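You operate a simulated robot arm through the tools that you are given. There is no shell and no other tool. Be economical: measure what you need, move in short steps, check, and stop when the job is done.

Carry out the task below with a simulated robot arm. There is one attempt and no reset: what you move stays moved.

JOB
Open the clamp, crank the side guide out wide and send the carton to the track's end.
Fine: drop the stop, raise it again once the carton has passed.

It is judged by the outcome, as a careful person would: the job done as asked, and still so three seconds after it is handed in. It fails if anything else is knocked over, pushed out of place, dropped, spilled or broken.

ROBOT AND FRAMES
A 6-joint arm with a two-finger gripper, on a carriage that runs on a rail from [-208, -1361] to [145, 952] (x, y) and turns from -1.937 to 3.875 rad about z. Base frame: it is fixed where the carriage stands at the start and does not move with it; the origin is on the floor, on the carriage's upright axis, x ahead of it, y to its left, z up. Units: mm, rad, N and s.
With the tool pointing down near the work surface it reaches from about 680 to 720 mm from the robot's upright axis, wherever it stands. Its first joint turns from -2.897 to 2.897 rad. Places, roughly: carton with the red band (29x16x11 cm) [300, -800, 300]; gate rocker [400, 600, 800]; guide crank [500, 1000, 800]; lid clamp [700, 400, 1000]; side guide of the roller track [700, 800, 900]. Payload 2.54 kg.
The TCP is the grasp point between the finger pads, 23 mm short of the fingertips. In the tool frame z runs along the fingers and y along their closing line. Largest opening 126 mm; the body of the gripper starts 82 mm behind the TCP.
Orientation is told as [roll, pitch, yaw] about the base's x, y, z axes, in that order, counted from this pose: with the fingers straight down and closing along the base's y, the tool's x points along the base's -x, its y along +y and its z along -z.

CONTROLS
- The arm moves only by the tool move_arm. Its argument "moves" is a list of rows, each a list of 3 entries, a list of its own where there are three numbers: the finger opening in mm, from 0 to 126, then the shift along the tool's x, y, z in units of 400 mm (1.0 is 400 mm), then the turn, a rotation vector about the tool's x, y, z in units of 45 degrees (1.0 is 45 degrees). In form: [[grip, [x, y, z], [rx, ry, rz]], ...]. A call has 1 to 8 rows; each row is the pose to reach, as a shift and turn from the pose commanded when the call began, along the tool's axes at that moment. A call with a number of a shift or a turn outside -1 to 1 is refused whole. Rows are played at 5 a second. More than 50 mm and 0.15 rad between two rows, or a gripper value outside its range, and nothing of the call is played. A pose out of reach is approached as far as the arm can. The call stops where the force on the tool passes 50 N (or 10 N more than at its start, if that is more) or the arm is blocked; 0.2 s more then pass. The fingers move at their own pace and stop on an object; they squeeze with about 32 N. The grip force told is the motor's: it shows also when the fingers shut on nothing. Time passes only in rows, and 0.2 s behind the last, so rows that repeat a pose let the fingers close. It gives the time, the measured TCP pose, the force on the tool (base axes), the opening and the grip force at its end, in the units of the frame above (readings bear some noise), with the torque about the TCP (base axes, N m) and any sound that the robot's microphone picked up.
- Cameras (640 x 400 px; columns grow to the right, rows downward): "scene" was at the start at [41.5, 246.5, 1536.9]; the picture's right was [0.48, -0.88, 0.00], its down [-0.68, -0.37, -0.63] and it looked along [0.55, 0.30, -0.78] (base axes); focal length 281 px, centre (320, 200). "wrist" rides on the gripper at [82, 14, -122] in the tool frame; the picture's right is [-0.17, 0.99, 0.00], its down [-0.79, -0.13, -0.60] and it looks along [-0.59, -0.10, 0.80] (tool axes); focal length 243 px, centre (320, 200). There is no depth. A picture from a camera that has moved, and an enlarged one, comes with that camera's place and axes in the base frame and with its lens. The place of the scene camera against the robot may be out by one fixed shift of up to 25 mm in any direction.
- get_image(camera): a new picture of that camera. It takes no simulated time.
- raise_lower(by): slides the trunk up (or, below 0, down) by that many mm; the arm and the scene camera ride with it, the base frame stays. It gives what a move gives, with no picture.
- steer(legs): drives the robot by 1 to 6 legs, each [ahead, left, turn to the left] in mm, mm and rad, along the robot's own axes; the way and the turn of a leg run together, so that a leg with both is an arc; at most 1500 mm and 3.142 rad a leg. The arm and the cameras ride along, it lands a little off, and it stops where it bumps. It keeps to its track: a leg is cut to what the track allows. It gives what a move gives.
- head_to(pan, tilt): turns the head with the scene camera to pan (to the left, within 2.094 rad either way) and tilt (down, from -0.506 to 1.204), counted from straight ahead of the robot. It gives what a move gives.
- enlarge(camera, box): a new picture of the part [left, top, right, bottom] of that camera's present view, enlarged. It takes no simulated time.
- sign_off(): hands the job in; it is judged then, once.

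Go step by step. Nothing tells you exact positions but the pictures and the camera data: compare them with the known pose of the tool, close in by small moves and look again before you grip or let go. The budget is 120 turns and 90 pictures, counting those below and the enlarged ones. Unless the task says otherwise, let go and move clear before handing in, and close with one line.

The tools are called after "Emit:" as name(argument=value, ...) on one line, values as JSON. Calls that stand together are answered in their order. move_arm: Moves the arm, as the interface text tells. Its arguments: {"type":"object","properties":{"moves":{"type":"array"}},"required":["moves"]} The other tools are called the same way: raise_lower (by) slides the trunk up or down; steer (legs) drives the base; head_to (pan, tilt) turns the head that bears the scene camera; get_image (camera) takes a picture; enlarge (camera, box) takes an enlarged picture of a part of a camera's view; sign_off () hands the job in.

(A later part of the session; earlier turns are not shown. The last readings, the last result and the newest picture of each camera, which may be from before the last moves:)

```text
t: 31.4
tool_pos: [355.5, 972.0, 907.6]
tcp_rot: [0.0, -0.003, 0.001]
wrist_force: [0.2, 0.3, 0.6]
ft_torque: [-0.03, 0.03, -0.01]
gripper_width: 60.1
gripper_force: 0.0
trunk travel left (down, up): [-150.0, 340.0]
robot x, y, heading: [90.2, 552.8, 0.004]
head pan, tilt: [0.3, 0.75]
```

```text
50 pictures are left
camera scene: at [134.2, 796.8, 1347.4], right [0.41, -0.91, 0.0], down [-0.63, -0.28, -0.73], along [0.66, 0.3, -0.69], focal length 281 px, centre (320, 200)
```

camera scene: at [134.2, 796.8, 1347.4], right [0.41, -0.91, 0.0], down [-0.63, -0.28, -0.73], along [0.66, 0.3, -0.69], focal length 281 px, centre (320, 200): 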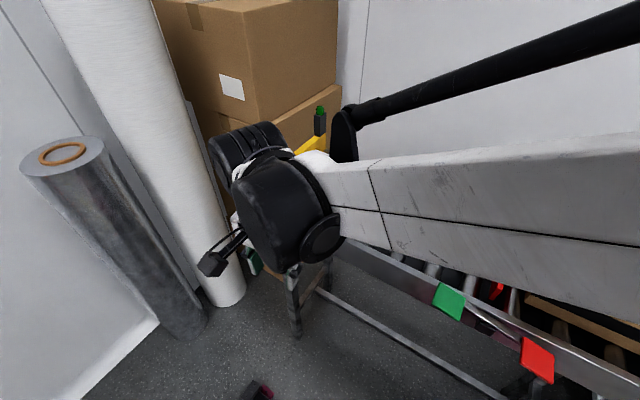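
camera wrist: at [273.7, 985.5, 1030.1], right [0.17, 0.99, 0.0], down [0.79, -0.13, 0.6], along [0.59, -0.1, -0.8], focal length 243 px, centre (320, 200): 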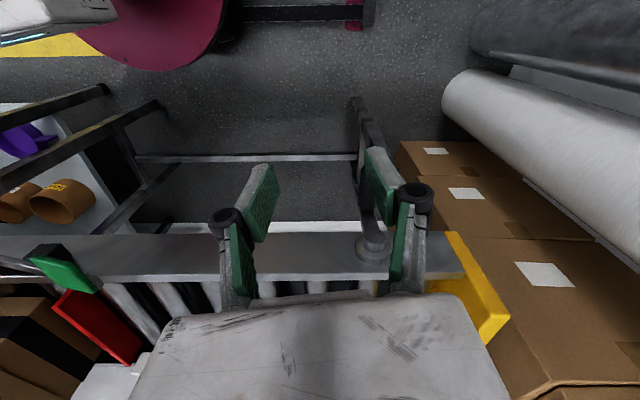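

I'll place the open fingers above the knob and look again.

Emit:
move_arm(moves=[[60, [0, 0.11, 0], [0, 0, 0]], [60, [-0.12, 0.112, 0], [0, 0, 0]], [60, [-0.24, 0.112, 0], [0, 0, 0]]])

Emit:
get_image(camera="wrist")

Emit:
enlarge(camera="scene", box=[220, 200, 380, 340])

```text
t: 32.2
tool_pos: [448.6, 1015.8, 906.1]
tcp_rot: [0.0, -0.002, 0.001]
wrist_force: [-0.7, -0.6, 0.3]
ft_torque: [-0.01, -0.05, 0.02]
gripper_width: 59.9
gripper_force: 0.1
trunk travel left (down, up): [-150.0, 340.0]
robot x, y, heading: [87.2, 550.0, -0.003]
head pan, tilt: [0.3, 0.75]
```

```text
49 pictures are left
camera wrist: at [367.4, 1028.6, 1028.7], right [0.16, 0.99, 0.0], down [0.79, -0.13, 0.6], along [0.59, -0.1, -0.8], focal length 243 px, centre (320, 200)
```

wrist: 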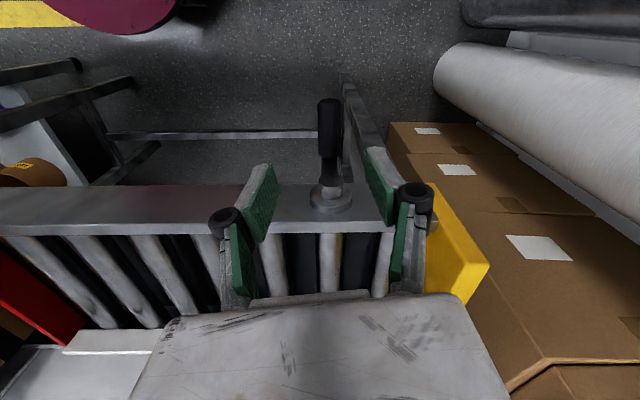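

```text
2.86 times, centred on (300, 270) of scene
camera zoom: at [124.6, 812.6, 1348.2], right [0.6, -0.8, 0.0], down [-0.55, -0.41, -0.73], along [0.59, 0.44, -0.68], focal length 803 px, centre (377, 0)
```

zoom: 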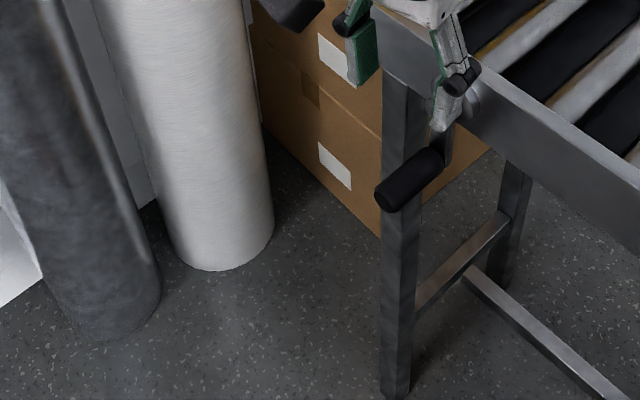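

The knob sits about x 438–492, y≈1020, z≈775 and centred between the fingers. I'll come down astride it and close.

Emit:
move_arm(moves=[[60, [-0.03, 0.012, 0.1], [0, 0, 0]], [60, [-0.03, 0.012, 0.2], [0, 0, 0]], [60, [-0.03, 0.012, 0.28], [0, 0, 0]], [60, [-0.03, 0.012, 0.325], [0, 0, 0]]])

Emit:
get_image(camera="wrist")

Emit:
enlarge(camera="scene", box=[220, 180, 400, 320])

```text
t: 33.2
tool_pos: [463.8, 1021.8, 780.3]
tcp_rot: [0.0, -0.004, 0.0]
wrist_force: [-0.4, -0.3, -0.8]
ft_torque: [0.03, 0.01, -0.02]
gripper_width: 60.0
gripper_force: 0.0
trunk travel left (down, up): [-150.0, 340.0]
robot x, y, heading: [79.2, 554.1, -0.002]
head pan, tilt: [0.3, 0.75]
```

```text
47 pictures are left
camera wrist: at [382.5, 1034.2, 901.4], right [0.17, 0.99, 0.0], down [0.79, -0.13, 0.6], along [0.59, -0.1, -0.8], focal length 243 px, centre (320, 200)
```

wrist: 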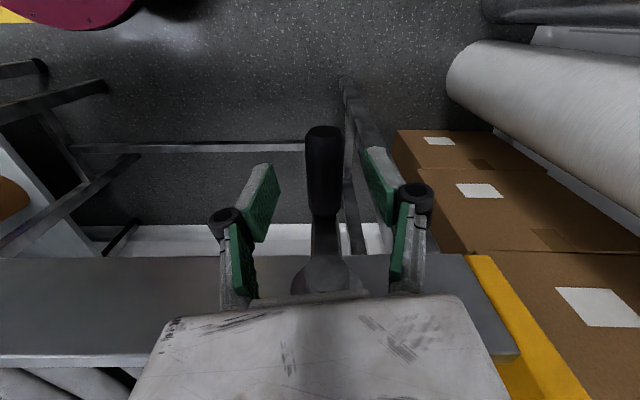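

```text
2.86 times, centred on (310, 250) of scene
camera zoom: at [119.1, 818.8, 1346.7], right [0.68, -0.73, 0.0], down [-0.51, -0.47, -0.72], along [0.53, 0.49, -0.69], focal length 803 px, centre (349, 57)
```

zoom: 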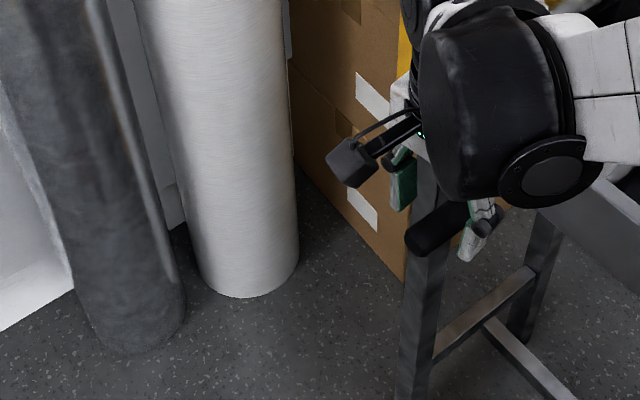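

The knob looks a bit lower than thought, around z 750. I'll lower 20 mm more and look again before closing.

Emit:
move_arm(moves=[[60, [0, 0.003, 0.025], [0, 0, 0]], [60, [0, 0.003, 0.055], [0, 0, 0]]])

Emit:
get_image(camera="wrist")

```text
t: 33.8
tool_pos: [464.1, 1023.5, 755.5]
tcp_rot: [-0.001, -0.004, -0.001]
wrist_force: [0.0, -0.4, 0.0]
ft_torque: [0.0, 0.0, -0.03]
gripper_width: 59.8
gripper_force: 0.0
trunk travel left (down, up): [-150.0, 340.0]
robot x, y, heading: [85.6, 552.8, 0.006]
head pan, tilt: [0.3, 0.75]
```

```text
45 pictures are left
camera wrist: at [381.6, 1035.9, 878.0], right [0.17, 0.99, 0.0], down [0.79, -0.13, 0.6], along [0.59, -0.1, -0.8], focal length 243 px, centre (320, 200)
```

wrist: 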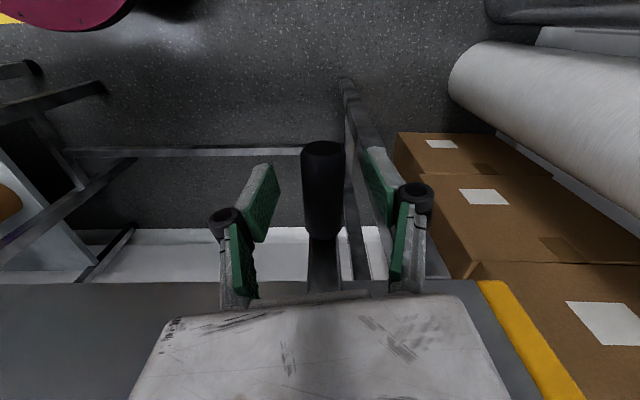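

The knob is centred between the pads, a few mm below the grasp point. Lower 10 mm and close.

Emit:
move_arm(moves=[[60, [0, 0, 0.022], [0, 0, 0]], [10, [0, 0, 0.022], [0, 0, 0]], [10, [0, 0, 0.022], [0, 0, 0]], [10, [0, 0, 0.022], [0, 0, 0]]])

Emit:
get_image(camera="wrist")

```text
t: 34.8
tool_pos: [463.2, 1024.5, 745.9]
tcp_rot: [-0.001, -0.005, 0.002]
wrist_force: [-10.2, 1.8, -9.4]
ft_torque: [-0.01, -0.03, -1.4]
gripper_width: 25.0
gripper_force: 45.3
trunk travel left (down, up): [-150.0, 340.0]
robot x, y, heading: [84.5, 551.9, -0.003]
head pan, tilt: [0.3, 0.75]
```

```text
44 pictures are left
camera wrist: at [381.0, 1036.4, 868.9], right [0.16, 0.99, 0.0], down [0.79, -0.13, 0.6], along [0.59, -0.1, -0.8], focal length 243 px, centre (320, 200)
```

wrist: 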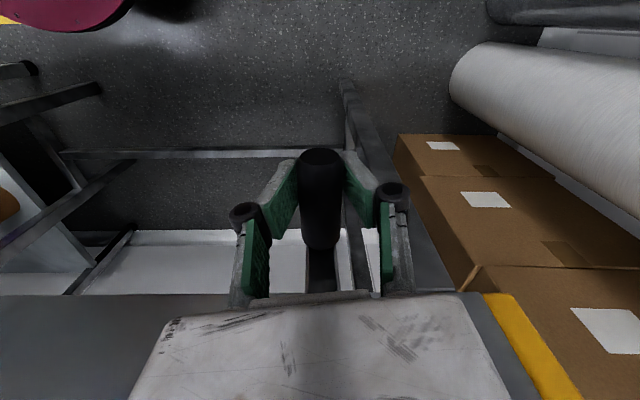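

Gripped. I'll turn the crank about 30° one way (knob toward −y) and check force and the guide.

Emit:
move_arm(moves=[[10, [0, -0.0245, -0.0015], [0, 0, 0]], [10, [0, -0.0485, -0.0065], [0, 0, 0]], [10, [0, -0.072, -0.0143], [0, 0, 0]], [10, [0, -0.094, -0.025], [0, 0, 0]]])

Emit:
get_image(camera="wrist")

```text
t: 35.8
tool_pos: [463.2, 986.6, 757.3]
tcp_rot: [0.0, -0.003, -0.001]
wrist_force: [-39.8, 0.7, -8.1]
ft_torque: [0.04, 0.46, -1.52]
gripper_width: 24.1
gripper_force: 44.7
trunk travel left (down, up): [-150.0, 340.0]
robot x, y, heading: [85.8, 550.8, -0.002]
head pan, tilt: [0.3, 0.75]
```

```text
43 pictures are left
camera wrist: at [381.0, 999.3, 879.6], right [0.17, 0.99, 0.0], down [0.79, -0.13, 0.6], along [0.59, -0.1, -0.8], focal length 243 px, centre (320, 200)
```

wrist: 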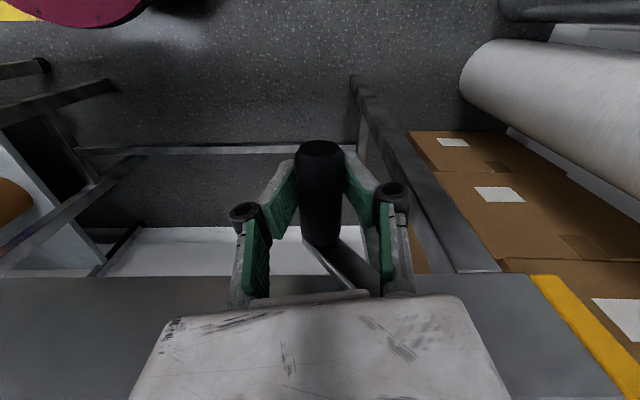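

The crank turns, though an x-force builds up. I'll ease the tool back slightly in x and see.

Emit:
move_arm(moves=[[10, [0.008, 0, 0], [0, 0, 0]], [10, [0.016, 0, 0], [0, 0, 0]]])

```text
t: 36.4
tool_pos: [463.2, 985.9, 757.7]
tcp_rot: [-0.001, -0.009, -0.005]
wrist_force: [19.0, 6.4, 11.2]
ft_torque: [-0.03, -0.2, -1.53]
gripper_width: 23.5
gripper_force: 44.8
trunk travel left (down, up): [-150.0, 340.0]
robot x, y, heading: [86.5, 552.4, -0.001]
head pan, tilt: [0.3, 0.75]
```

Force is now modest. Continuing the circle (centre about y 1024, z 819, radius 73) to the quarter turn.

Emit:
move_arm(moves=[[10, [-0.005, -0.022, -0.015], [0, 0, 0]], [10, [-0.005, -0.045, -0.038], [0, 0, 0]], [10, [-0.005, -0.063, -0.064], [0, 0, 0]], [10, [-0.005, -0.0765, -0.0925], [0, 0, 0]], [10, [-0.005, -0.085, -0.123], [0, 0, 0]], [10, [-0.005, -0.0875, -0.155], [0, 0, 0]]])

Emit:
get_image(camera="wrist")

Emit:
get_image(camera="scene")

```text
t: 37.9
tool_pos: [462.2, 959.4, 818.1]
tcp_rot: [0.002, -0.006, 0.002]
wrist_force: [-0.6, 27.8, -6.6]
ft_torque: [-0.11, 0.16, -0.39]
gripper_width: 25.6
gripper_force: 10.9
trunk travel left (down, up): [-150.0, 340.0]
robot x, y, heading: [85.3, 554.1, -0.001]
head pan, tilt: [0.3, 0.75]
stopped in row 6: the force on the tool passed its limit at 51 N (the readings are from after the stop); the commanded pose is now the measured one
```

```text
42 pictures are left
camera wrist: at [380.8, 971.1, 938.9], right [0.16, 0.99, 0.0], down [0.79, -0.13, 0.6], along [0.6, -0.1, -0.8], focal length 243 px, centre (320, 200)
```

wrist: 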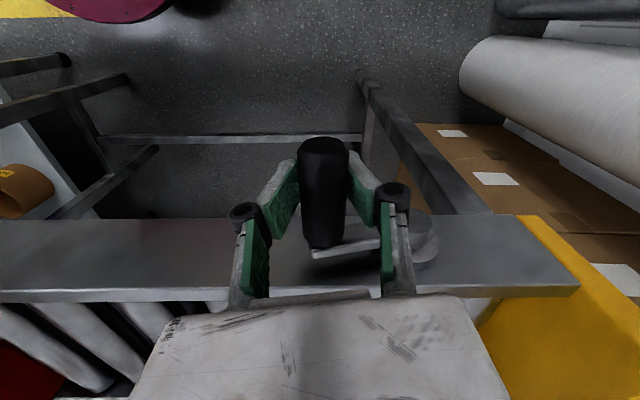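

```text
41 pictures are left
camera scene: at [148.4, 740.7, 1376.6], right [-0.28, -0.96, 0.0], down [-0.39, 0.11, -0.91], along [0.88, -0.25, -0.41], focal length 281 px, centre (320, 200)
```

scene: 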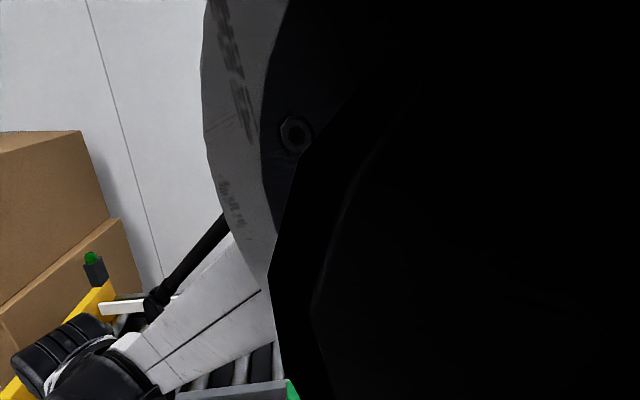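

The knob follows; the true radius is nearer 65 mm. Continuing over the top half.

Emit:
move_arm(moves=[[10, [0, 0.006, -0.029], [0, 0, 0]], [10, [0, 0.022, -0.0685], [0, 0, 0]], [10, [0, 0.048, -0.102], [0, 0, 0]], [10, [0, 0.0815, -0.128], [0, 0, 0]], [10, [0, 0.121, -0.144], [0, 0, 0]], [10, [0, 0.163, -0.15], [0, 0, 0]]])

Emit:
get_image(camera="wrist")

```text
t: 38.8
tool_pos: [466.2, 980.5, 862.7]
tcp_rot: [0.002, -0.009, -0.007]
wrist_force: [-0.6, 19.4, -24.3]
ft_torque: [0.05, -0.34, -1.69]
gripper_width: 25.9
gripper_force: 45.4
trunk travel left (down, up): [-150.0, 340.0]
robot x, y, heading: [84.0, 559.5, 0.002]
head pan, tilt: [0.3, 0.75]
stopped in row 4: the force on the tool passed its limit at 54 N (the readings are from after the stop); the commanded pose is now the measured one
```

```text
40 pictures are left
camera wrist: at [383.9, 994.7, 984.6], right [0.17, 0.98, 0.0], down [0.78, -0.14, 0.61], along [0.6, -0.1, -0.8], focal length 243 px, centre (320, 200)
```

wrist: 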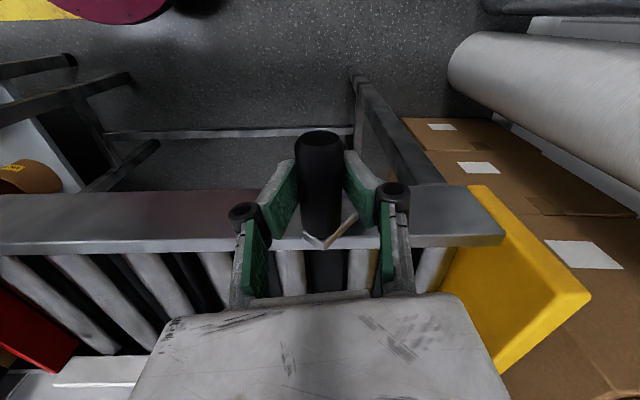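

Forces refine the circle: centre about y 1027, z 812, radius 65. Continuing over the top.

Emit:
move_arm(moves=[[10, [0, 0.035, -0.014], [0, 0, 0]], [10, [0, 0.074, -0.03], [0, 0, 0]], [10, [0, 0.116, -0.0355], [0, 0, 0]], [10, [0, 0.158, -0.03], [0, 0, 0]], [10, [0, 0.1975, -0.014], [0, 0, 0]], [10, [0, 0.231, 0.012], [0, 0, 0]]])

Emit:
get_image(camera="wrist")

```text
t: 40.2
tool_pos: [480.1, 1070.6, 857.9]
tcp_rot: [0.005, -0.012, -0.026]
wrist_force: [-0.5, 5.1, 3.4]
ft_torque: [0.18, 0.94, -1.53]
gripper_width: 25.3
gripper_force: 44.8
trunk travel left (down, up): [-150.0, 340.0]
robot x, y, heading: [82.0, 551.0, -0.0]
head pan, tilt: [0.3, 0.75]
```

```text
39 pictures are left
camera wrist: at [397.6, 1085.3, 979.5], right [0.19, 0.98, 0.0], down [0.78, -0.15, 0.61], along [0.6, -0.11, -0.79], focal length 243 px, centre (320, 200)
```

wrist: 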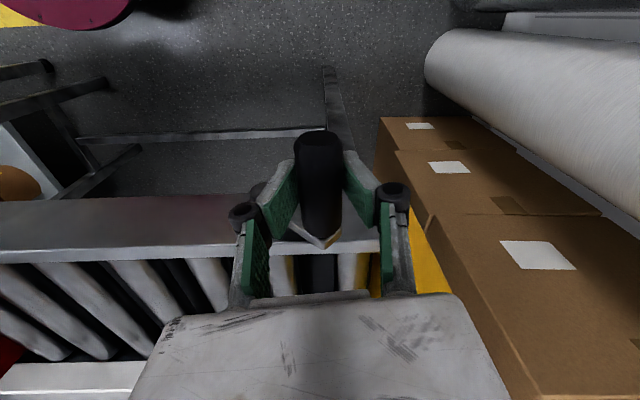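

The head is pressing against the arm, which may account for the small offset in x. I'll pan the head away to relieve it.

Emit:
head_to(pan=-0.5, tilt=0.75)

Emit:
get_image(camera="scene")

```text
t: 41.4
tool_pos: [471.5, 1068.3, 858.6]
tcp_rot: [-0.002, -0.011, -0.012]
wrist_force: [36.4, -41.5, -40.8]
ft_torque: [-0.08, -0.11, -1.15]
gripper_width: 23.8
gripper_force: 45.1
trunk travel left (down, up): [-150.0, 340.0]
robot x, y, heading: [83.8, 553.4, -0.006]
head pan, tilt: [-0.499, 0.75]
```

```text
38 pictures are left
camera scene: at [147.4, 729.4, 1366.5], right [-0.36, -0.93, 0.0], down [-0.48, 0.18, -0.86], along [0.8, -0.31, -0.51], focal length 281 px, centre (320, 200)
```

scene: 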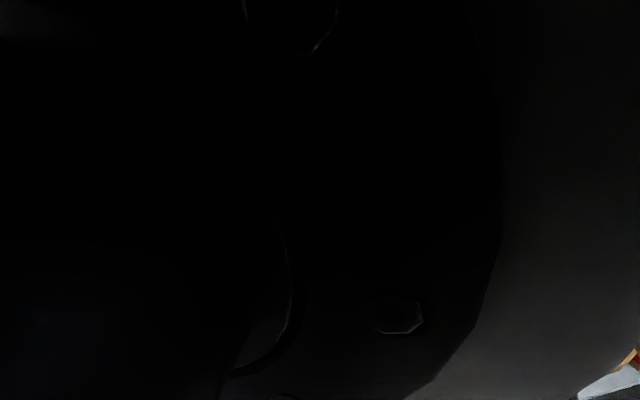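

Head is still against the arm; I'll pan it fully to the right, and ease the tool inward a few mm.

Emit:
head_to(pan=-1.5, tilt=0.5)

Emit:
move_arm(moves=[[10, [-0.008, -0.006, 0.006], [0, 0, 0]], [10, [-0.012, -0.008, 0.01], [0, 0, 0]]])

Emit:
get_image(camera="wrist")

```text
t: 42.6
tool_pos: [469.7, 1071.3, 859.7]
tcp_rot: [0.001, -0.01, -0.009]
wrist_force: [22.8, -47.6, -45.9]
ft_torque: [-0.24, -0.01, -0.89]
gripper_width: 25.5
gripper_force: 44.8
trunk travel left (down, up): [-150.0, 340.0]
robot x, y, heading: [85.3, 554.8, -0.002]
head pan, tilt: [-1.499, 0.499]
```

```text
t: 43.2
tool_pos: [470.1, 1072.5, 856.7]
tcp_rot: [0.007, -0.012, -0.002]
wrist_force: [23.1, 7.8, 10.6]
ft_torque: [0.07, -0.15, -1.56]
gripper_width: 25.5
gripper_force: 45.1
trunk travel left (down, up): [-150.0, 340.0]
robot x, y, heading: [82.4, 549.2, -0.005]
head pan, tilt: [-1.499, 0.499]
```

```text
37 pictures are left
camera wrist: at [387.8, 1084.6, 978.7], right [0.17, 0.99, 0.01], down [0.78, -0.14, 0.61], along [0.6, -0.1, -0.8], focal length 243 px, centre (320, 200)
```

wrist: 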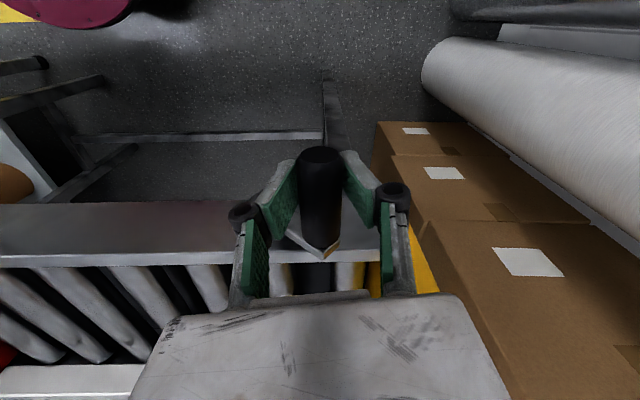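

Forces are small again. Continuing round the far side back to the bottom.

Emit:
move_arm(moves=[[10, [-0.005, 0.027, 0.0305], [0, 0, 0]], [10, [-0.005, 0.043, 0.07], [0, 0, 0]], [10, [-0.005, 0.049, 0.112], [0, 0, 0]], [10, [-0.005, 0.043, 0.154], [0, 0, 0]], [10, [-0.005, 0.027, 0.193], [0, 0, 0]], [10, [-0.005, 0.001, 0.227], [0, 0, 0]], [10, [-0.005, -0.0325, 0.2525], [0, 0, 0]], [10, [-0.005, -0.072, 0.269], [0, 0, 0]]])

Emit:
get_image(camera="wrist")

```text
t: 45.0
tool_pos: [468.5, 1039.9, 747.9]
tcp_rot: [0.003, -0.01, 0.0]
wrist_force: [-42.7, 10.7, -15.3]
ft_torque: [0.1, 0.34, -1.39]
gripper_width: 24.9
gripper_force: 44.8
trunk travel left (down, up): [-150.0, 340.0]
robot x, y, heading: [87.2, 554.0, 0.0]
head pan, tilt: [-1.499, 0.499]
```

```text
36 pictures are left
camera wrist: at [386.1, 1053.9, 870.1], right [0.17, 0.99, 0.0], down [0.79, -0.13, 0.6], along [0.6, -0.1, -0.8], focal length 243 px, centre (320, 200)
```

wrist: 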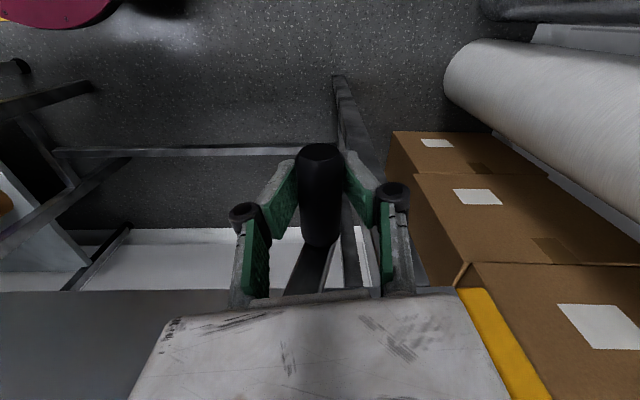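

One full turn is done. I'll release, rise to the earlier viewpoint, and compare the guide's position.

Emit:
move_arm(moves=[[60, [0.005, 0, 0], [0, 0, 0]], [60, [0.005, 0, 0], [0, 0, 0]], [60, [0.005, 0, -0.1], [0, 0, 0]], [60, [0.005, 0, -0.2], [0, 0, 0]], [60, [0.03, -0.03, -0.3], [0, 0, 0]], [60, [0.05, -0.06, -0.395], [0, 0, 0]]])

Emit:
get_image(camera="wrist")

```text
t: 46.4
tool_pos: [448.9, 1014.9, 906.8]
tcp_rot: [0.0, -0.009, -0.003]
wrist_force: [0.8, -0.2, 0.1]
ft_torque: [-0.04, 0.02, -0.02]
gripper_width: 59.9
gripper_force: 0.0
trunk travel left (down, up): [-150.0, 340.0]
robot x, y, heading: [86.1, 551.3, 0.004]
head pan, tilt: [-1.499, 0.499]
```

```text
35 pictures are left
camera wrist: at [367.3, 1027.1, 1028.3], right [0.17, 0.99, 0.0], down [0.78, -0.14, 0.61], along [0.6, -0.1, -0.8], focal length 243 px, centre (320, 200)
```

wrist: 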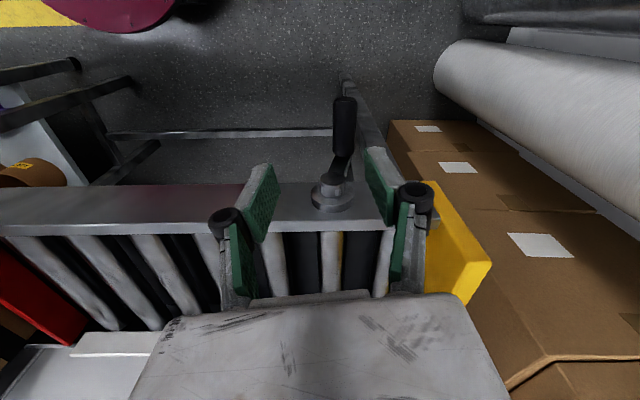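

Zooming at the guide, and moving to a higher view for a clear comparison with the earlier picture.

Emit:
move_arm(moves=[[60, [0, -0.04, -0.1], [0, 0, 0]], [60, [-0.05, -0.1, -0.2], [0, 0, 0]], [60, [-0.12, -0.15, -0.3], [0, 0, 0]], [60, [-0.19, -0.2, -0.31], [0, 0, 0]]])

Emit:
get_image(camera="wrist")

```text
refused: row 2 steps farther than a row can; nothing moved
```

```text
34 pictures are left
camera wrist: at [367.3, 1027.1, 1028.3], right [0.17, 0.99, 0.0], down [0.78, -0.14, 0.61], along [0.6, -0.1, -0.8], focal length 243 px, centre (320, 200)
```

wrist: 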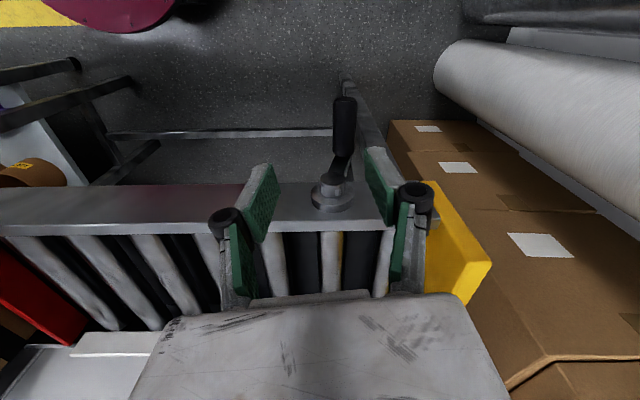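

Emit:
move_arm(moves=[[60, [0, -0.03, -0.08], [0, 0, 0]], [60, [-0.03, -0.08, -0.16], [0, 0, 0]], [60, [-0.07, -0.13, -0.24], [0, 0, 0]], [60, [-0.11, -0.18, -0.31], [0, 0, 0]], [60, [-0.19, -0.21, -0.34], [0, 0, 0]]])

Emit:
get_image(camera="wrist")

```text
t: 47.6
tool_pos: [523.6, 930.2, 1044.6]
tcp_rot: [0.002, -0.011, -0.005]
wrist_force: [-0.1, 0.5, 0.4]
ft_torque: [-0.01, 0.01, -0.02]
gripper_width: 60.1
gripper_force: 0.0
trunk travel left (down, up): [-150.0, 340.0]
robot x, y, heading: [84.0, 550.7, 0.0]
head pan, tilt: [-1.499, 0.499]
```

```text
33 pictures are left
camera wrist: at [440.1, 942.7, 1164.9], right [0.17, 0.99, 0.0], down [0.78, -0.14, 0.61], along [0.6, -0.1, -0.8], focal length 243 px, centre (320, 200)
```

wrist: 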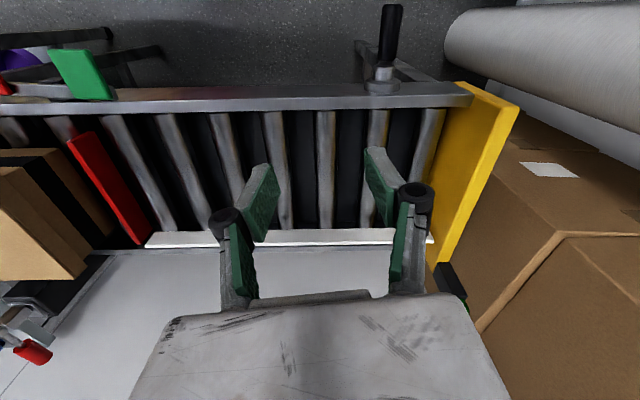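

The guide now seems closer to the far rail than before. Zooming to check.

Emit:
enlarge(camera="wrist", box=[60, 130, 440, 290])

```text
1.68 times, centred on (250, 210) of wrist
camera zoom: at [440.1, 942.7, 1164.9], right [0.17, 0.99, 0.0], down [0.78, -0.14, 0.61], along [0.6, -0.1, -0.8], focal length 409 px, centre (438, 183)
```

zoom: 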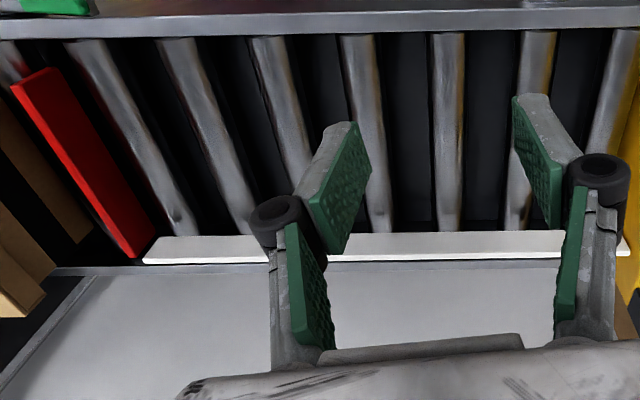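

To compare fairly I'll return to the earlier viewpoint (tool at [534, 933, 1230]).

Emit:
raise_lower(by=186)

Emit:
move_arm(moves=[[60, [-0.025, 0.005, 0], [0, 0, 0]], [60, [-0.025, 0.005, 0], [0, 0, 0]]])

Emit:
get_image(camera="wrist")

```text
t: 49.7
tool_pos: [524.9, 932.9, 1228.2]
tcp_rot: [0.002, -0.012, -0.003]
wrist_force: [-0.9, 0.5, -0.7]
ft_torque: [0.01, 0.02, -0.01]
gripper_width: 60.1
gripper_force: 0.0
trunk travel left (down, up): [-336.0, 154.0]
robot x, y, heading: [85.0, 554.7, -0.002]
head pan, tilt: [-1.499, 0.499]
```

```text
t: 50.3
tool_pos: [534.2, 932.3, 1229.6]
tcp_rot: [0.002, -0.009, -0.004]
wrist_force: [-0.1, 0.4, 0.0]
ft_torque: [0.02, -0.01, 0.03]
gripper_width: 60.3
gripper_force: 0.1
trunk travel left (down, up): [-336.0, 154.0]
robot x, y, heading: [82.2, 554.7, 0.001]
head pan, tilt: [-1.499, 0.499]
```

```text
31 pictures are left
camera wrist: at [450.9, 945.0, 1350.5], right [0.17, 0.99, 0.0], down [0.78, -0.14, 0.61], along [0.6, -0.1, -0.8], focal length 243 px, centre (320, 200)
```

wrist: 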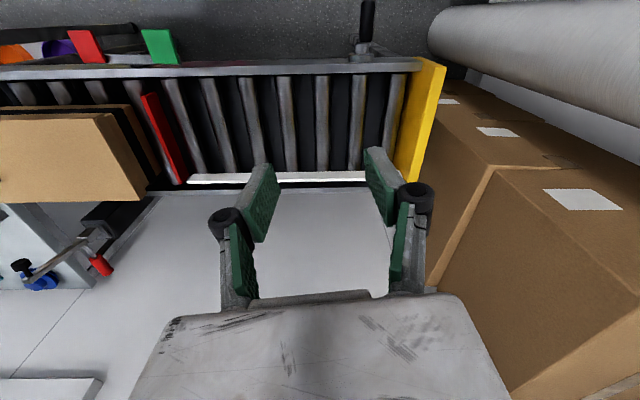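

The guide has moved outward by roughly 8 mm with some gap left to the far rail, so the direction is right. I'll go back to the knob and keep cranking.

Emit:
raise_lower(by=-186)

Emit:
move_arm(moves=[[60, [0.06, 0.1, 0], [0, 0, 0]], [60, [0.12, 0.2, 0], [0, 0, 0]], [60, [0.1725, 0.275, 0.04], [0, 0, 0]], [60, [0.1725, 0.275, 0.16], [0, 0, 0]], [60, [0.1725, 0.275, 0.28], [0, 0, 0]], [60, [0.1725, 0.275, 0.4], [0, 0, 0]], [60, [0.1725, 0.275, 0.52], [0, 0, 0]], [60, [0.1725, 0.275, 0.6], [0, 0, 0]]])

Emit:
get_image(camera="wrist")

```text
t: 52.3
tool_pos: [535.0, 932.6, 1042.9]
tcp_rot: [0.0, -0.012, -0.003]
wrist_force: [-0.1, 0.5, 0.0]
ft_torque: [-0.01, -0.03, 0.0]
gripper_width: 59.9
gripper_force: 0.0
trunk travel left (down, up): [-150.0, 340.0]
robot x, y, heading: [86.6, 550.3, -0.004]
head pan, tilt: [-1.499, 0.499]
```

```text
t: 54.1
tool_pos: [465.8, 1045.0, 803.1]
tcp_rot: [0.004, -0.012, -0.003]
wrist_force: [-1.5, -0.7, -0.2]
ft_torque: [0.03, 0.0, -0.01]
gripper_width: 59.9
gripper_force: 0.1
trunk travel left (down, up): [-150.0, 340.0]
robot x, y, heading: [84.4, 553.3, -0.004]
head pan, tilt: [-1.499, 0.499]
```

```text
30 pictures are left
camera wrist: at [383.7, 1056.6, 923.3], right [0.17, 0.99, 0.0], down [0.78, -0.14, 0.61], along [0.6, -0.1, -0.8], focal length 243 px, centre (320, 200)
```

wrist: 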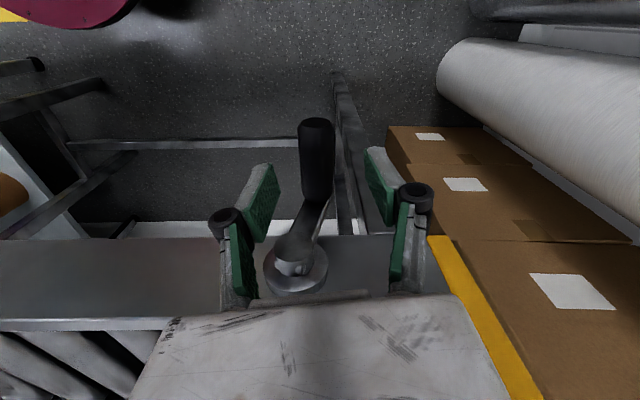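

Aligned; going down, closing, then turning 160° on.

Emit:
move_arm(moves=[[60, [0, -0.002, 0.07], [0, 0, 0]], [60, [0, -0.002, 0.135], [0, 0, 0]], [10, [0, -0.002, 0.135], [0, 0, 0]], [10, [0, -0.002, 0.135], [0, 0, 0]], [10, [0, -0.002, 0.135], [0, 0, 0]]])

Emit:
move_arm(moves=[[10, [0, -0.056, 0.005], [0, 0, 0]], [10, [0, -0.111, -0.01], [0, 0, 0]], [10, [0, -0.157, -0.042], [0, 0, 0]], [10, [0, -0.189, -0.088], [0, 0, 0]], [10, [0, -0.204, -0.143], [0, 0, 0]], [10, [0, -0.199, -0.199], [0, 0, 0]], [10, [0, -0.175, -0.25], [0, 0, 0]], [10, [0, -0.135, -0.29], [0, 0, 0]]])

```text
t: 55.3
tool_pos: [467.7, 1045.4, 747.5]
tcp_rot: [0.003, -0.011, -0.005]
wrist_force: [-3.5, -0.2, -2.2]
ft_torque: [0.03, 0.03, -1.48]
gripper_width: 23.5
gripper_force: 45.3
trunk travel left (down, up): [-150.0, 340.0]
robot x, y, heading: [84.6, 552.2, -0.002]
head pan, tilt: [-1.499, 0.499]
```

```text
t: 55.8
tool_pos: [464.5, 1019.0, 744.1]
tcp_rot: [0.001, -0.005, 0.001]
wrist_force: [-7.1, -0.4, -25.2]
ft_torque: [-0.03, 0.03, -1.62]
gripper_width: 23.4
gripper_force: 45.3
trunk travel left (down, up): [-150.0, 340.0]
robot x, y, heading: [83.8, 554.0, 0.002]
head pan, tilt: [-1.499, 0.499]
stopped in row 2: the force on the tool passed its limit at 61 N (the readings are from after the stop); the commanded pose is now the measured one
```

The force tripped near the bottom of the circle; I'll retry with smaller steps to tell whether it is the path or the end of travel.

Emit:
move_arm(moves=[[10, [0, -0.012, 0.003], [0, 0, 0]], [10, [0, -0.024, 0.0], [0, 0, 0]], [10, [0, -0.037, -0.005], [0, 0, 0]], [10, [0, -0.05, -0.012], [0, 0, 0]], [10, [0, -0.063, -0.02], [0, 0, 0]], [10, [0, -0.075, -0.029], [0, 0, 0]]])

```text
t: 56.8
tool_pos: [461.8, 1002.3, 746.7]
tcp_rot: [-0.001, -0.002, 0.003]
wrist_force: [-9.1, -3.6, -11.1]
ft_torque: [-0.02, -0.11, -1.62]
gripper_width: 23.4
gripper_force: 44.8
trunk travel left (down, up): [-150.0, 340.0]
robot x, y, heading: [86.7, 555.4, -0.001]
head pan, tilt: [-1.499, 0.499]
stopped in row 4: the force on the tool passed its limit at 54 N (the readings are from after the stop); the commanded pose is now the measured one
```

It does turn, just stiffly. Continuing in smaller calls along the arc.

Emit:
move_arm(moves=[[10, [0, -0.012, -0.004], [0, 0, 0]], [10, [0, -0.024, -0.009], [0, 0, 0]], [10, [0, -0.035, -0.016], [0, 0, 0]], [10, [0, -0.046, -0.025], [0, 0, 0]], [10, [0, -0.056, -0.036], [0, 0, 0]], [10, [0, -0.065, -0.048], [0, 0, 0]]])

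Emit:
get_image(camera="wrist")

```text
t: 58.3
tool_pos: [459.4, 973.5, 767.7]
tcp_rot: [0.001, 0.0, 0.003]
wrist_force: [-9.3, -0.2, -3.2]
ft_torque: [0.07, 0.67, -1.5]
gripper_width: 22.9
gripper_force: 45.4
trunk travel left (down, up): [-150.0, 340.0]
robot x, y, heading: [84.4, 551.0, 0.008]
head pan, tilt: [-1.499, 0.499]
stopped in row 6: the force on the tool passed its limit at 51 N (the readings are from after the stop); the commanded pose is now the measured one
```

```text
29 pictures are left
camera wrist: at [378.0, 987.2, 890.0], right [0.16, 0.99, 0.0], down [0.79, -0.13, 0.6], along [0.59, -0.1, -0.8], focal length 243 px, centre (320, 200)
```

wrist: 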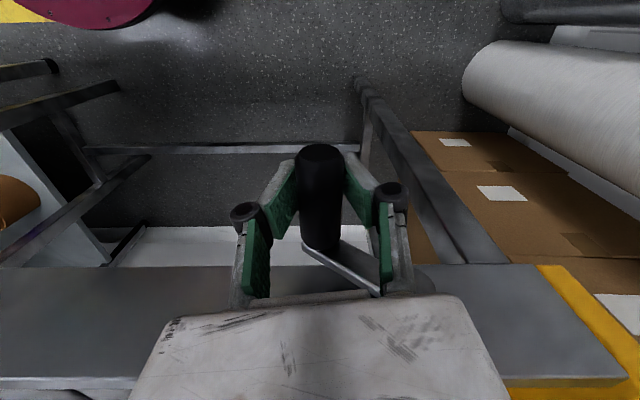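

The x drift and torque show that the track is yawed about −0.14 rad, so my circle was in the wrong plane. I'll turn the held tool by that yaw to align with the crank.

Emit:
move_arm(moves=[[10, [0, 0, 0], [0, 0, 0.06]], [10, [0, 0, 0], [0, 0, 0.12]], [10, [0, 0, 0], [0, 0, 0.178]], [10, [0, 0, 0], [0, 0, 0.178]]])

```text
t: 59.3
tool_pos: [459.7, 973.6, 767.3]
tcp_rot: [-0.002, -0.001, -0.137]
wrist_force: [-8.0, -17.0, -14.5]
ft_torque: [0.04, 0.04, -0.65]
gripper_width: 18.1
gripper_force: 43.3
trunk travel left (down, up): [-150.0, 340.0]
robot x, y, heading: [83.8, 551.1, -0.001]
head pan, tilt: [-1.499, 0.499]
```

Aligned now. Continuing the circle in the track's own plane (centre y≈1024.5, z≈808.5, R≈66).

Emit:
move_arm(moves=[[10, [0, -0.021, -0.034], [0, 0, 0]], [10, [0, -0.035, -0.075], [0, 0, 0]], [10, [0, -0.036, -0.118], [0, 0, 0]], [10, [0, -0.027, -0.16], [0, 0, 0]], [10, [0, -0.007, -0.198], [0, 0, 0]], [10, [0, 0.022, -0.23], [0, 0, 0]], [10, [0, 0.059, -0.253], [0, 0, 0]], [10, [0, 0.1, -0.266], [0, 0, 0]]])

```text
t: 61.0
tool_pos: [465.6, 1006.1, 868.6]
tcp_rot: [0.002, 0.001, -0.141]
wrist_force: [-4.6, 11.0, -34.7]
ft_torque: [0.01, 0.53, -0.81]
gripper_width: 17.7
gripper_force: 43.1
trunk travel left (down, up): [-150.0, 340.0]
robot x, y, heading: [83.3, 557.3, 0.003]
head pan, tilt: [-1.499, 0.499]
stopped in row 8: the force on the tool passed its limit at 54 N (the readings are from after the stop); the commanded pose is now the measured one
```

Good progress past the top. Continuing with a slightly smaller radius (63).

Emit:
move_arm(moves=[[10, [0, 0.02, 0.006], [0, 0, 0]], [10, [0, 0.062, 0.003], [0, 0, 0]], [10, [0, 0.102, 0.011], [0, 0, 0]], [10, [0, 0.139, 0.03], [0, 0, 0]], [10, [0, 0.17, 0.058], [0, 0, 0]], [10, [0, 0.192, 0.0925], [0, 0, 0]], [10, [0, 0.2045, 0.1315], [0, 0, 0]], [10, [0, 0.2065, 0.173], [0, 0, 0]]])

```text
t: 62.8
tool_pos: [473.3, 1086.6, 802.4]
tcp_rot: [0.001, 0.0, -0.136]
wrist_force: [-0.2, 3.2, -0.3]
ft_torque: [-0.03, 0.02, -0.07]
gripper_width: 11.3
gripper_force: 0.9
trunk travel left (down, up): [-150.0, 340.0]
robot x, y, heading: [81.3, 559.5, 0.006]
head pan, tilt: [-1.499, 0.499]
```

The grip slipped off. Looking where the knob is.

Emit:
get_image(camera="wrist")

```text
28 pictures are left
camera wrist: at [395.8, 1110.0, 924.9], right [0.3, 0.95, 0.0], down [0.77, -0.24, 0.6], along [0.57, -0.18, -0.8], focal length 243 px, centre (320, 200)
```

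wrist: 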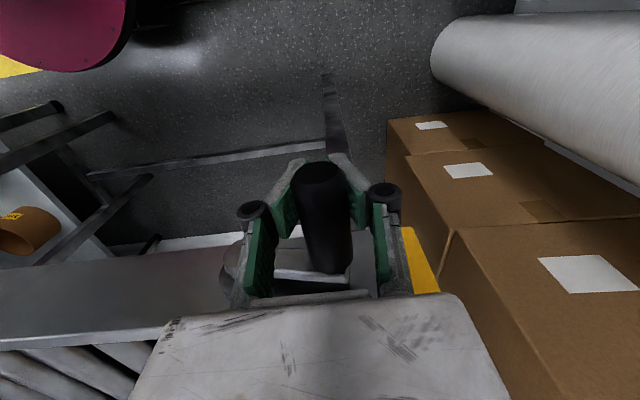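

The knob sits about 20 mm above the grasp point, near [477, 1088, 823]. Opening, rising 20 mm, and re-gripping.

Emit:
move_arm(moves=[[60, [0, 0, 0], [0, 0, 0]], [60, [0, 0, 0], [0, 0, 0]], [60, [0, 0, -0.052], [0, 0, 0]], [10, [0, 0, -0.052], [0, 0, 0]], [10, [0, 0, -0.052], [0, 0, 0]], [10, [0, 0, -0.052], [0, 0, 0]]])

Emit:
get_image(camera="wrist")

```text
t: 64.2
tool_pos: [476.6, 1087.0, 823.9]
tcp_rot: [0.001, -0.002, -0.137]
wrist_force: [0.7, -1.3, 0.7]
ft_torque: [0.0, 0.01, 0.01]
gripper_width: 9.9
gripper_force: 0.0
trunk travel left (down, up): [-150.0, 340.0]
robot x, y, heading: [85.0, 551.9, 0.01]
head pan, tilt: [-1.499, 0.499]
```

```text
27 pictures are left
camera wrist: at [397.9, 1110.1, 945.6], right [0.3, 0.95, 0.0], down [0.76, -0.24, 0.6], along [0.57, -0.18, -0.8], focal length 243 px, centre (320, 200)
```

wrist: 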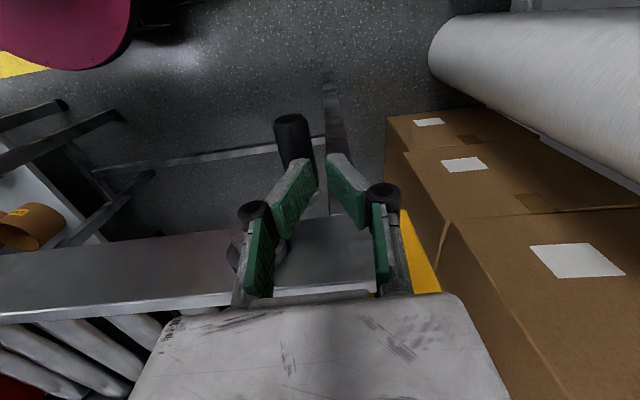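

The knob has swung on, to about [474, 1067, 761] (same direction). I'll shift over it and look before descending.

Emit:
move_arm(moves=[[60, [0, 0, 0], [0, 0, 0]], [60, [0, -0.05, 0], [0, 0, 0]], [60, [0, -0.05, 0.05], [0, 0, 0]]])

Emit:
get_image(camera="wrist")

```text
t: 65.0
tool_pos: [472.4, 1065.8, 803.8]
tcp_rot: [0.001, -0.002, -0.138]
wrist_force: [-0.5, -0.2, -0.4]
ft_torque: [0.02, -0.02, 0.01]
gripper_width: 59.8
gripper_force: 0.1
trunk travel left (down, up): [-150.0, 340.0]
robot x, y, heading: [85.5, 555.3, 0.001]
head pan, tilt: [-1.499, 0.499]
```

```text
26 pictures are left
camera wrist: at [393.6, 1089.0, 925.4], right [0.3, 0.95, 0.0], down [0.76, -0.24, 0.6], along [0.57, -0.18, -0.8], focal length 243 px, centre (320, 200)
```

wrist: 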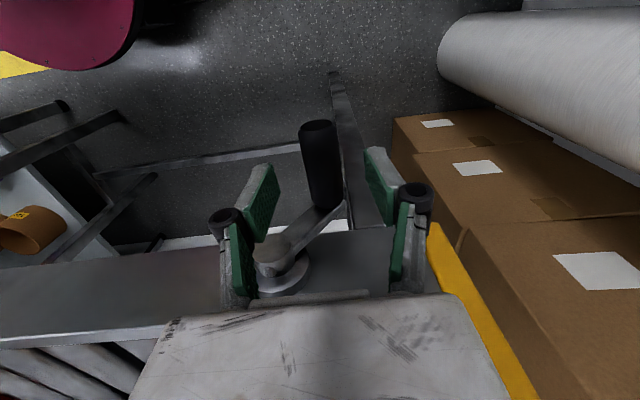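

Centred; descend, grip and continue the turn.

Emit:
move_arm(moves=[[60, [0, 0, 0.06], [0, 0, 0]], [60, [0, 0, 0.107], [0, 0, 0]], [10, [0, 0, 0.107], [0, 0, 0]], [10, [0, 0, 0.107], [0, 0, 0]], [10, [0, 0, 0.107], [0, 0, 0]]])

Emit:
move_arm(moves=[[10, [0, -0.0235, 0.0265], [0, 0, 0]], [10, [0, -0.062, 0.0425], [0, 0, 0]], [10, [0, -0.103, 0.0475], [0, 0, 0]], [10, [0, -0.144, 0.0425], [0, 0, 0]], [10, [0, -0.1825, 0.0265], [0, 0, 0]], [10, [0, -0.215, 0.001], [0, 0, 0]], [10, [0, -0.241, -0.031], [0, 0, 0]], [10, [0, -0.257, -0.069], [0, 0, 0]]])

```text
t: 66.2
tool_pos: [472.2, 1065.4, 759.7]
tcp_rot: [0.002, -0.002, -0.139]
wrist_force: [-1.1, 0.3, -2.3]
ft_torque: [0.01, 0.04, -0.71]
gripper_width: 19.4
gripper_force: 44.6
trunk travel left (down, up): [-150.0, 340.0]
robot x, y, heading: [83.5, 553.0, 0.003]
head pan, tilt: [-1.499, 0.499]
```

```text
t: 68.0
tool_pos: [458.9, 963.2, 787.3]
tcp_rot: [0.0, -0.002, -0.14]
wrist_force: [-35.8, -13.3, -5.8]
ft_torque: [0.11, 0.42, -0.62]
gripper_width: 16.8
gripper_force: 42.0
trunk travel left (down, up): [-150.0, 340.0]
robot x, y, heading: [84.0, 550.5, 0.0]
head pan, tilt: [-1.499, 0.499]
```

Smooth now. Continuing, easing x slightly.

Emit:
move_arm(moves=[[10, [0.006, -0.005, -0.041], [0, 0, 0]], [10, [0.008, 0.0, -0.0815], [0, 0, 0]], [10, [0.008, 0.016, -0.1195], [0, 0, 0]], [10, [0.008, 0.041, -0.152], [0, 0, 0]], [10, [0.008, 0.074, -0.177], [0, 0, 0]], [10, [0.008, 0.1125, -0.193], [0, 0, 0]], [10, [0.008, 0.154, -0.198], [0, 0, 0]], [10, [0.008, 0.195, -0.193], [0, 0, 0]]])

```text
t: 69.3
tool_pos: [461.1, 998.6, 856.9]
tcp_rot: [0.004, 0.0, -0.14]
wrist_force: [-3.3, 15.4, -35.1]
ft_torque: [-0.06, 0.41, -0.88]
gripper_width: 11.1
gripper_force: 38.2
trunk travel left (down, up): [-150.0, 340.0]
robot x, y, heading: [85.8, 552.1, 0.005]
head pan, tilt: [-1.499, 0.499]
stopped in row 6: the force on the tool passed its limit at 54 N (the readings are from after the stop); the commanded pose is now the measured one
```

The grip is slipping; checking the knob and the guide.

Emit:
get_image(camera="wrist")

```text
25 pictures are left
camera wrist: at [383.1, 1022.9, 979.0], right [0.3, 0.95, 0.0], down [0.76, -0.25, 0.6], along [0.57, -0.18, -0.8], focal length 243 px, centre (320, 200)
```

wrist: 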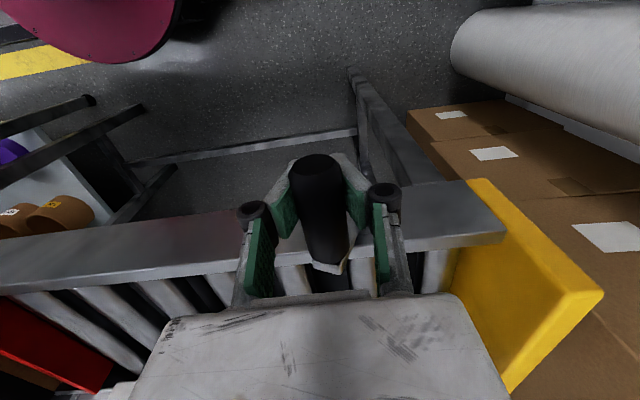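

The knob is ~12 mm high in the grip. I'll loosen slightly, rise 12 mm, re-close, and continue over the top.

Emit:
move_arm(moves=[[30, [0, 0, 0], [0, 0, 0]], [30, [0, 0, -0.032], [0, 0, 0]], [10, [0, 0, -0.032], [0, 0, 0]], [10, [0, 0, -0.032], [0, 0, 0]]])

```text
t: 70.3
tool_pos: [461.2, 996.2, 872.5]
tcp_rot: [0.002, -0.002, -0.14]
wrist_force: [-0.2, 0.8, -2.2]
ft_torque: [-0.01, 0.01, -0.53]
gripper_width: 22.3
gripper_force: 45.0
trunk travel left (down, up): [-150.0, 340.0]
robot x, y, heading: [85.7, 555.1, 0.0]
head pan, tilt: [-1.499, 0.499]
```

Re-gripped without force. Continuing with centre (1025, 811), R 63.5.

Emit:
move_arm(moves=[[10, [0, 0.042, -0.009], [0, 0, 0]], [10, [0, 0.083, -0.011], [0, 0, 0]], [10, [0, 0.124, -0.002], [0, 0, 0]], [10, [0, 0.161, 0.0175], [0, 0, 0]], [10, [0, 0.192, 0.0455], [0, 0, 0]], [10, [0, 0.215, 0.0805], [0, 0, 0]], [10, [0, 0.227, 0.12], [0, 0, 0]], [10, [0, 0.229, 0.161], [0, 0, 0]]])

```text
t: 72.1
tool_pos: [476.1, 1090.3, 805.5]
tcp_rot: [0.003, -0.004, -0.142]
wrist_force: [37.7, 16.6, -3.4]
ft_torque: [-0.01, -0.2, -0.65]
gripper_width: 18.9
gripper_force: 44.1
trunk travel left (down, up): [-150.0, 340.0]
robot x, y, heading: [84.6, 554.4, 0.004]
head pan, tilt: [-1.499, 0.499]
```

Smooth. Continuing round the bottom.

Emit:
move_arm(moves=[[10, [-0.006, -0.009, 0.0405], [0, 0, 0]], [10, [-0.008, -0.0285, 0.077], [0, 0, 0]], [10, [-0.008, -0.057, 0.108], [0, 0, 0]], [10, [-0.006, -0.092, 0.13], [0, 0, 0]], [10, [-0.004, -0.132, 0.1425], [0, 0, 0]], [10, [-0.002, -0.174, 0.1445], [0, 0, 0]], [10, [0, -0.215, 0.1355], [0, 0, 0]], [10, [0, -0.252, 0.116], [0, 0, 0]]])

Emit:
get_image(camera="wrist")

```text
t: 72.8
tool_pos: [473.7, 1077.5, 770.7]
tcp_rot: [0.008, -0.004, -0.139]
wrist_force: [8.8, 21.5, -17.4]
ft_torque: [0.04, 0.48, -0.92]
gripper_width: 18.6
gripper_force: 43.4
trunk travel left (down, up): [-150.0, 340.0]
robot x, y, heading: [80.3, 552.7, 0.004]
head pan, tilt: [-1.499, 0.499]
stopped in row 3: the force on the tool passed its limit at 54 N (the readings are from after the stop); the commanded pose is now the measured one
```

```text
24 pictures are left
camera wrist: at [394.4, 1100.4, 892.2], right [0.3, 0.95, 0.01], down [0.76, -0.25, 0.6], along [0.57, -0.17, -0.8], focal length 243 px, centre (320, 200)
```

wrist: 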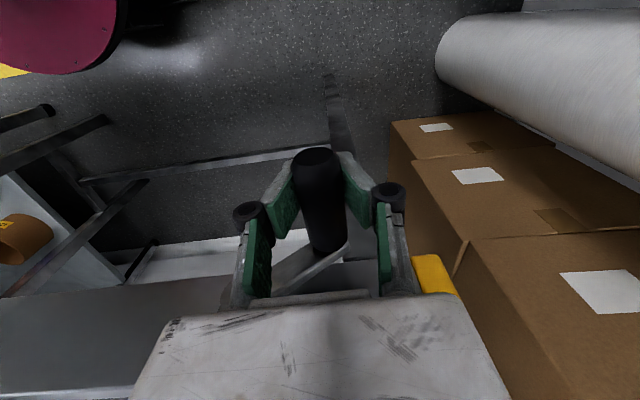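

The force was purely radial (path slightly inside). Continuing with the arc shifted outward 2 mm.

Emit:
move_arm(moves=[[10, [0, -0.01, 0.016], [0, 0, 0]], [10, [0, -0.0245, 0.028], [0, 0, 0]], [10, [0, -0.06, 0.049], [0, 0, 0]], [10, [0, -0.1, 0.0605], [0, 0, 0]], [10, [0, -0.141, 0.0625], [0, 0, 0]], [10, [0, -0.183, 0.054], [0, 0, 0]], [10, [0, -0.221, 0.034], [0, 0, 0]], [10, [0, -0.254, 0.004], [0, 0, 0]]])

```text
t: 73.7
tool_pos: [469.3, 1051.7, 748.4]
tcp_rot: [0.009, -0.001, -0.136]
wrist_force: [4.0, 14.5, -32.3]
ft_torque: [0.02, 0.31, -0.93]
gripper_width: 18.5
gripper_force: 43.7
trunk travel left (down, up): [-150.0, 340.0]
robot x, y, heading: [84.1, 553.6, 0.006]
head pan, tilt: [-1.499, 0.499]
stopped in row 4: the force on the tool passed its limit at 54 N (the readings are from after the stop); the commanded pose is now the measured one
```

Again radial only; the effective centre is a few mm lower with this grip. Continuing with that.

Emit:
move_arm(moves=[[10, [0, -0.0235, 0.0155], [0, 0, 0]], [10, [0, -0.065, 0.021], [0, 0, 0]], [10, [0, -0.106, 0.0155], [0, 0, 0]], [10, [0, -0.145, 0.0], [0, 0, 0]], [10, [0, -0.178, -0.0255], [0, 0, 0]], [10, [0, -0.204, -0.0585], [0, 0, 0]], [10, [0, -0.22, -0.0965], [0, 0, 0]]])

Emit:
get_image(camera="wrist")

```text
t: 75.3
tool_pos: [456.3, 963.7, 788.5]
tcp_rot: [0.006, -0.003, -0.137]
wrist_force: [-31.6, -3.3, -3.9]
ft_torque: [0.09, 0.73, -0.82]
gripper_width: 18.2
gripper_force: 43.3
trunk travel left (down, up): [-150.0, 340.0]
robot x, y, heading: [85.9, 555.1, 0.009]
head pan, tilt: [-1.499, 0.499]
```

```text
23 pictures are left
camera wrist: at [377.3, 986.1, 911.2], right [0.3, 0.95, 0.01], down [0.76, -0.24, 0.6], along [0.57, -0.17, -0.8], focal length 243 px, centre (320, 200)
```

wrist: 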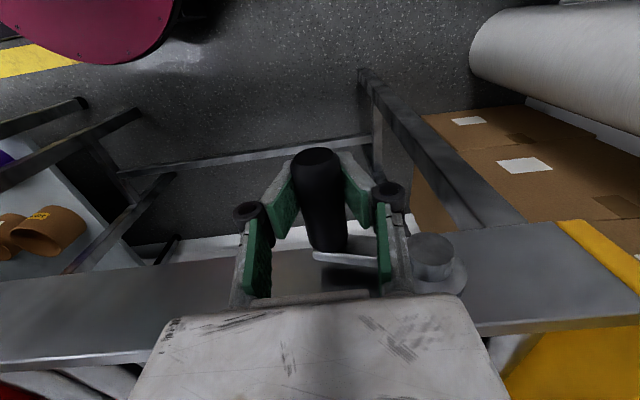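

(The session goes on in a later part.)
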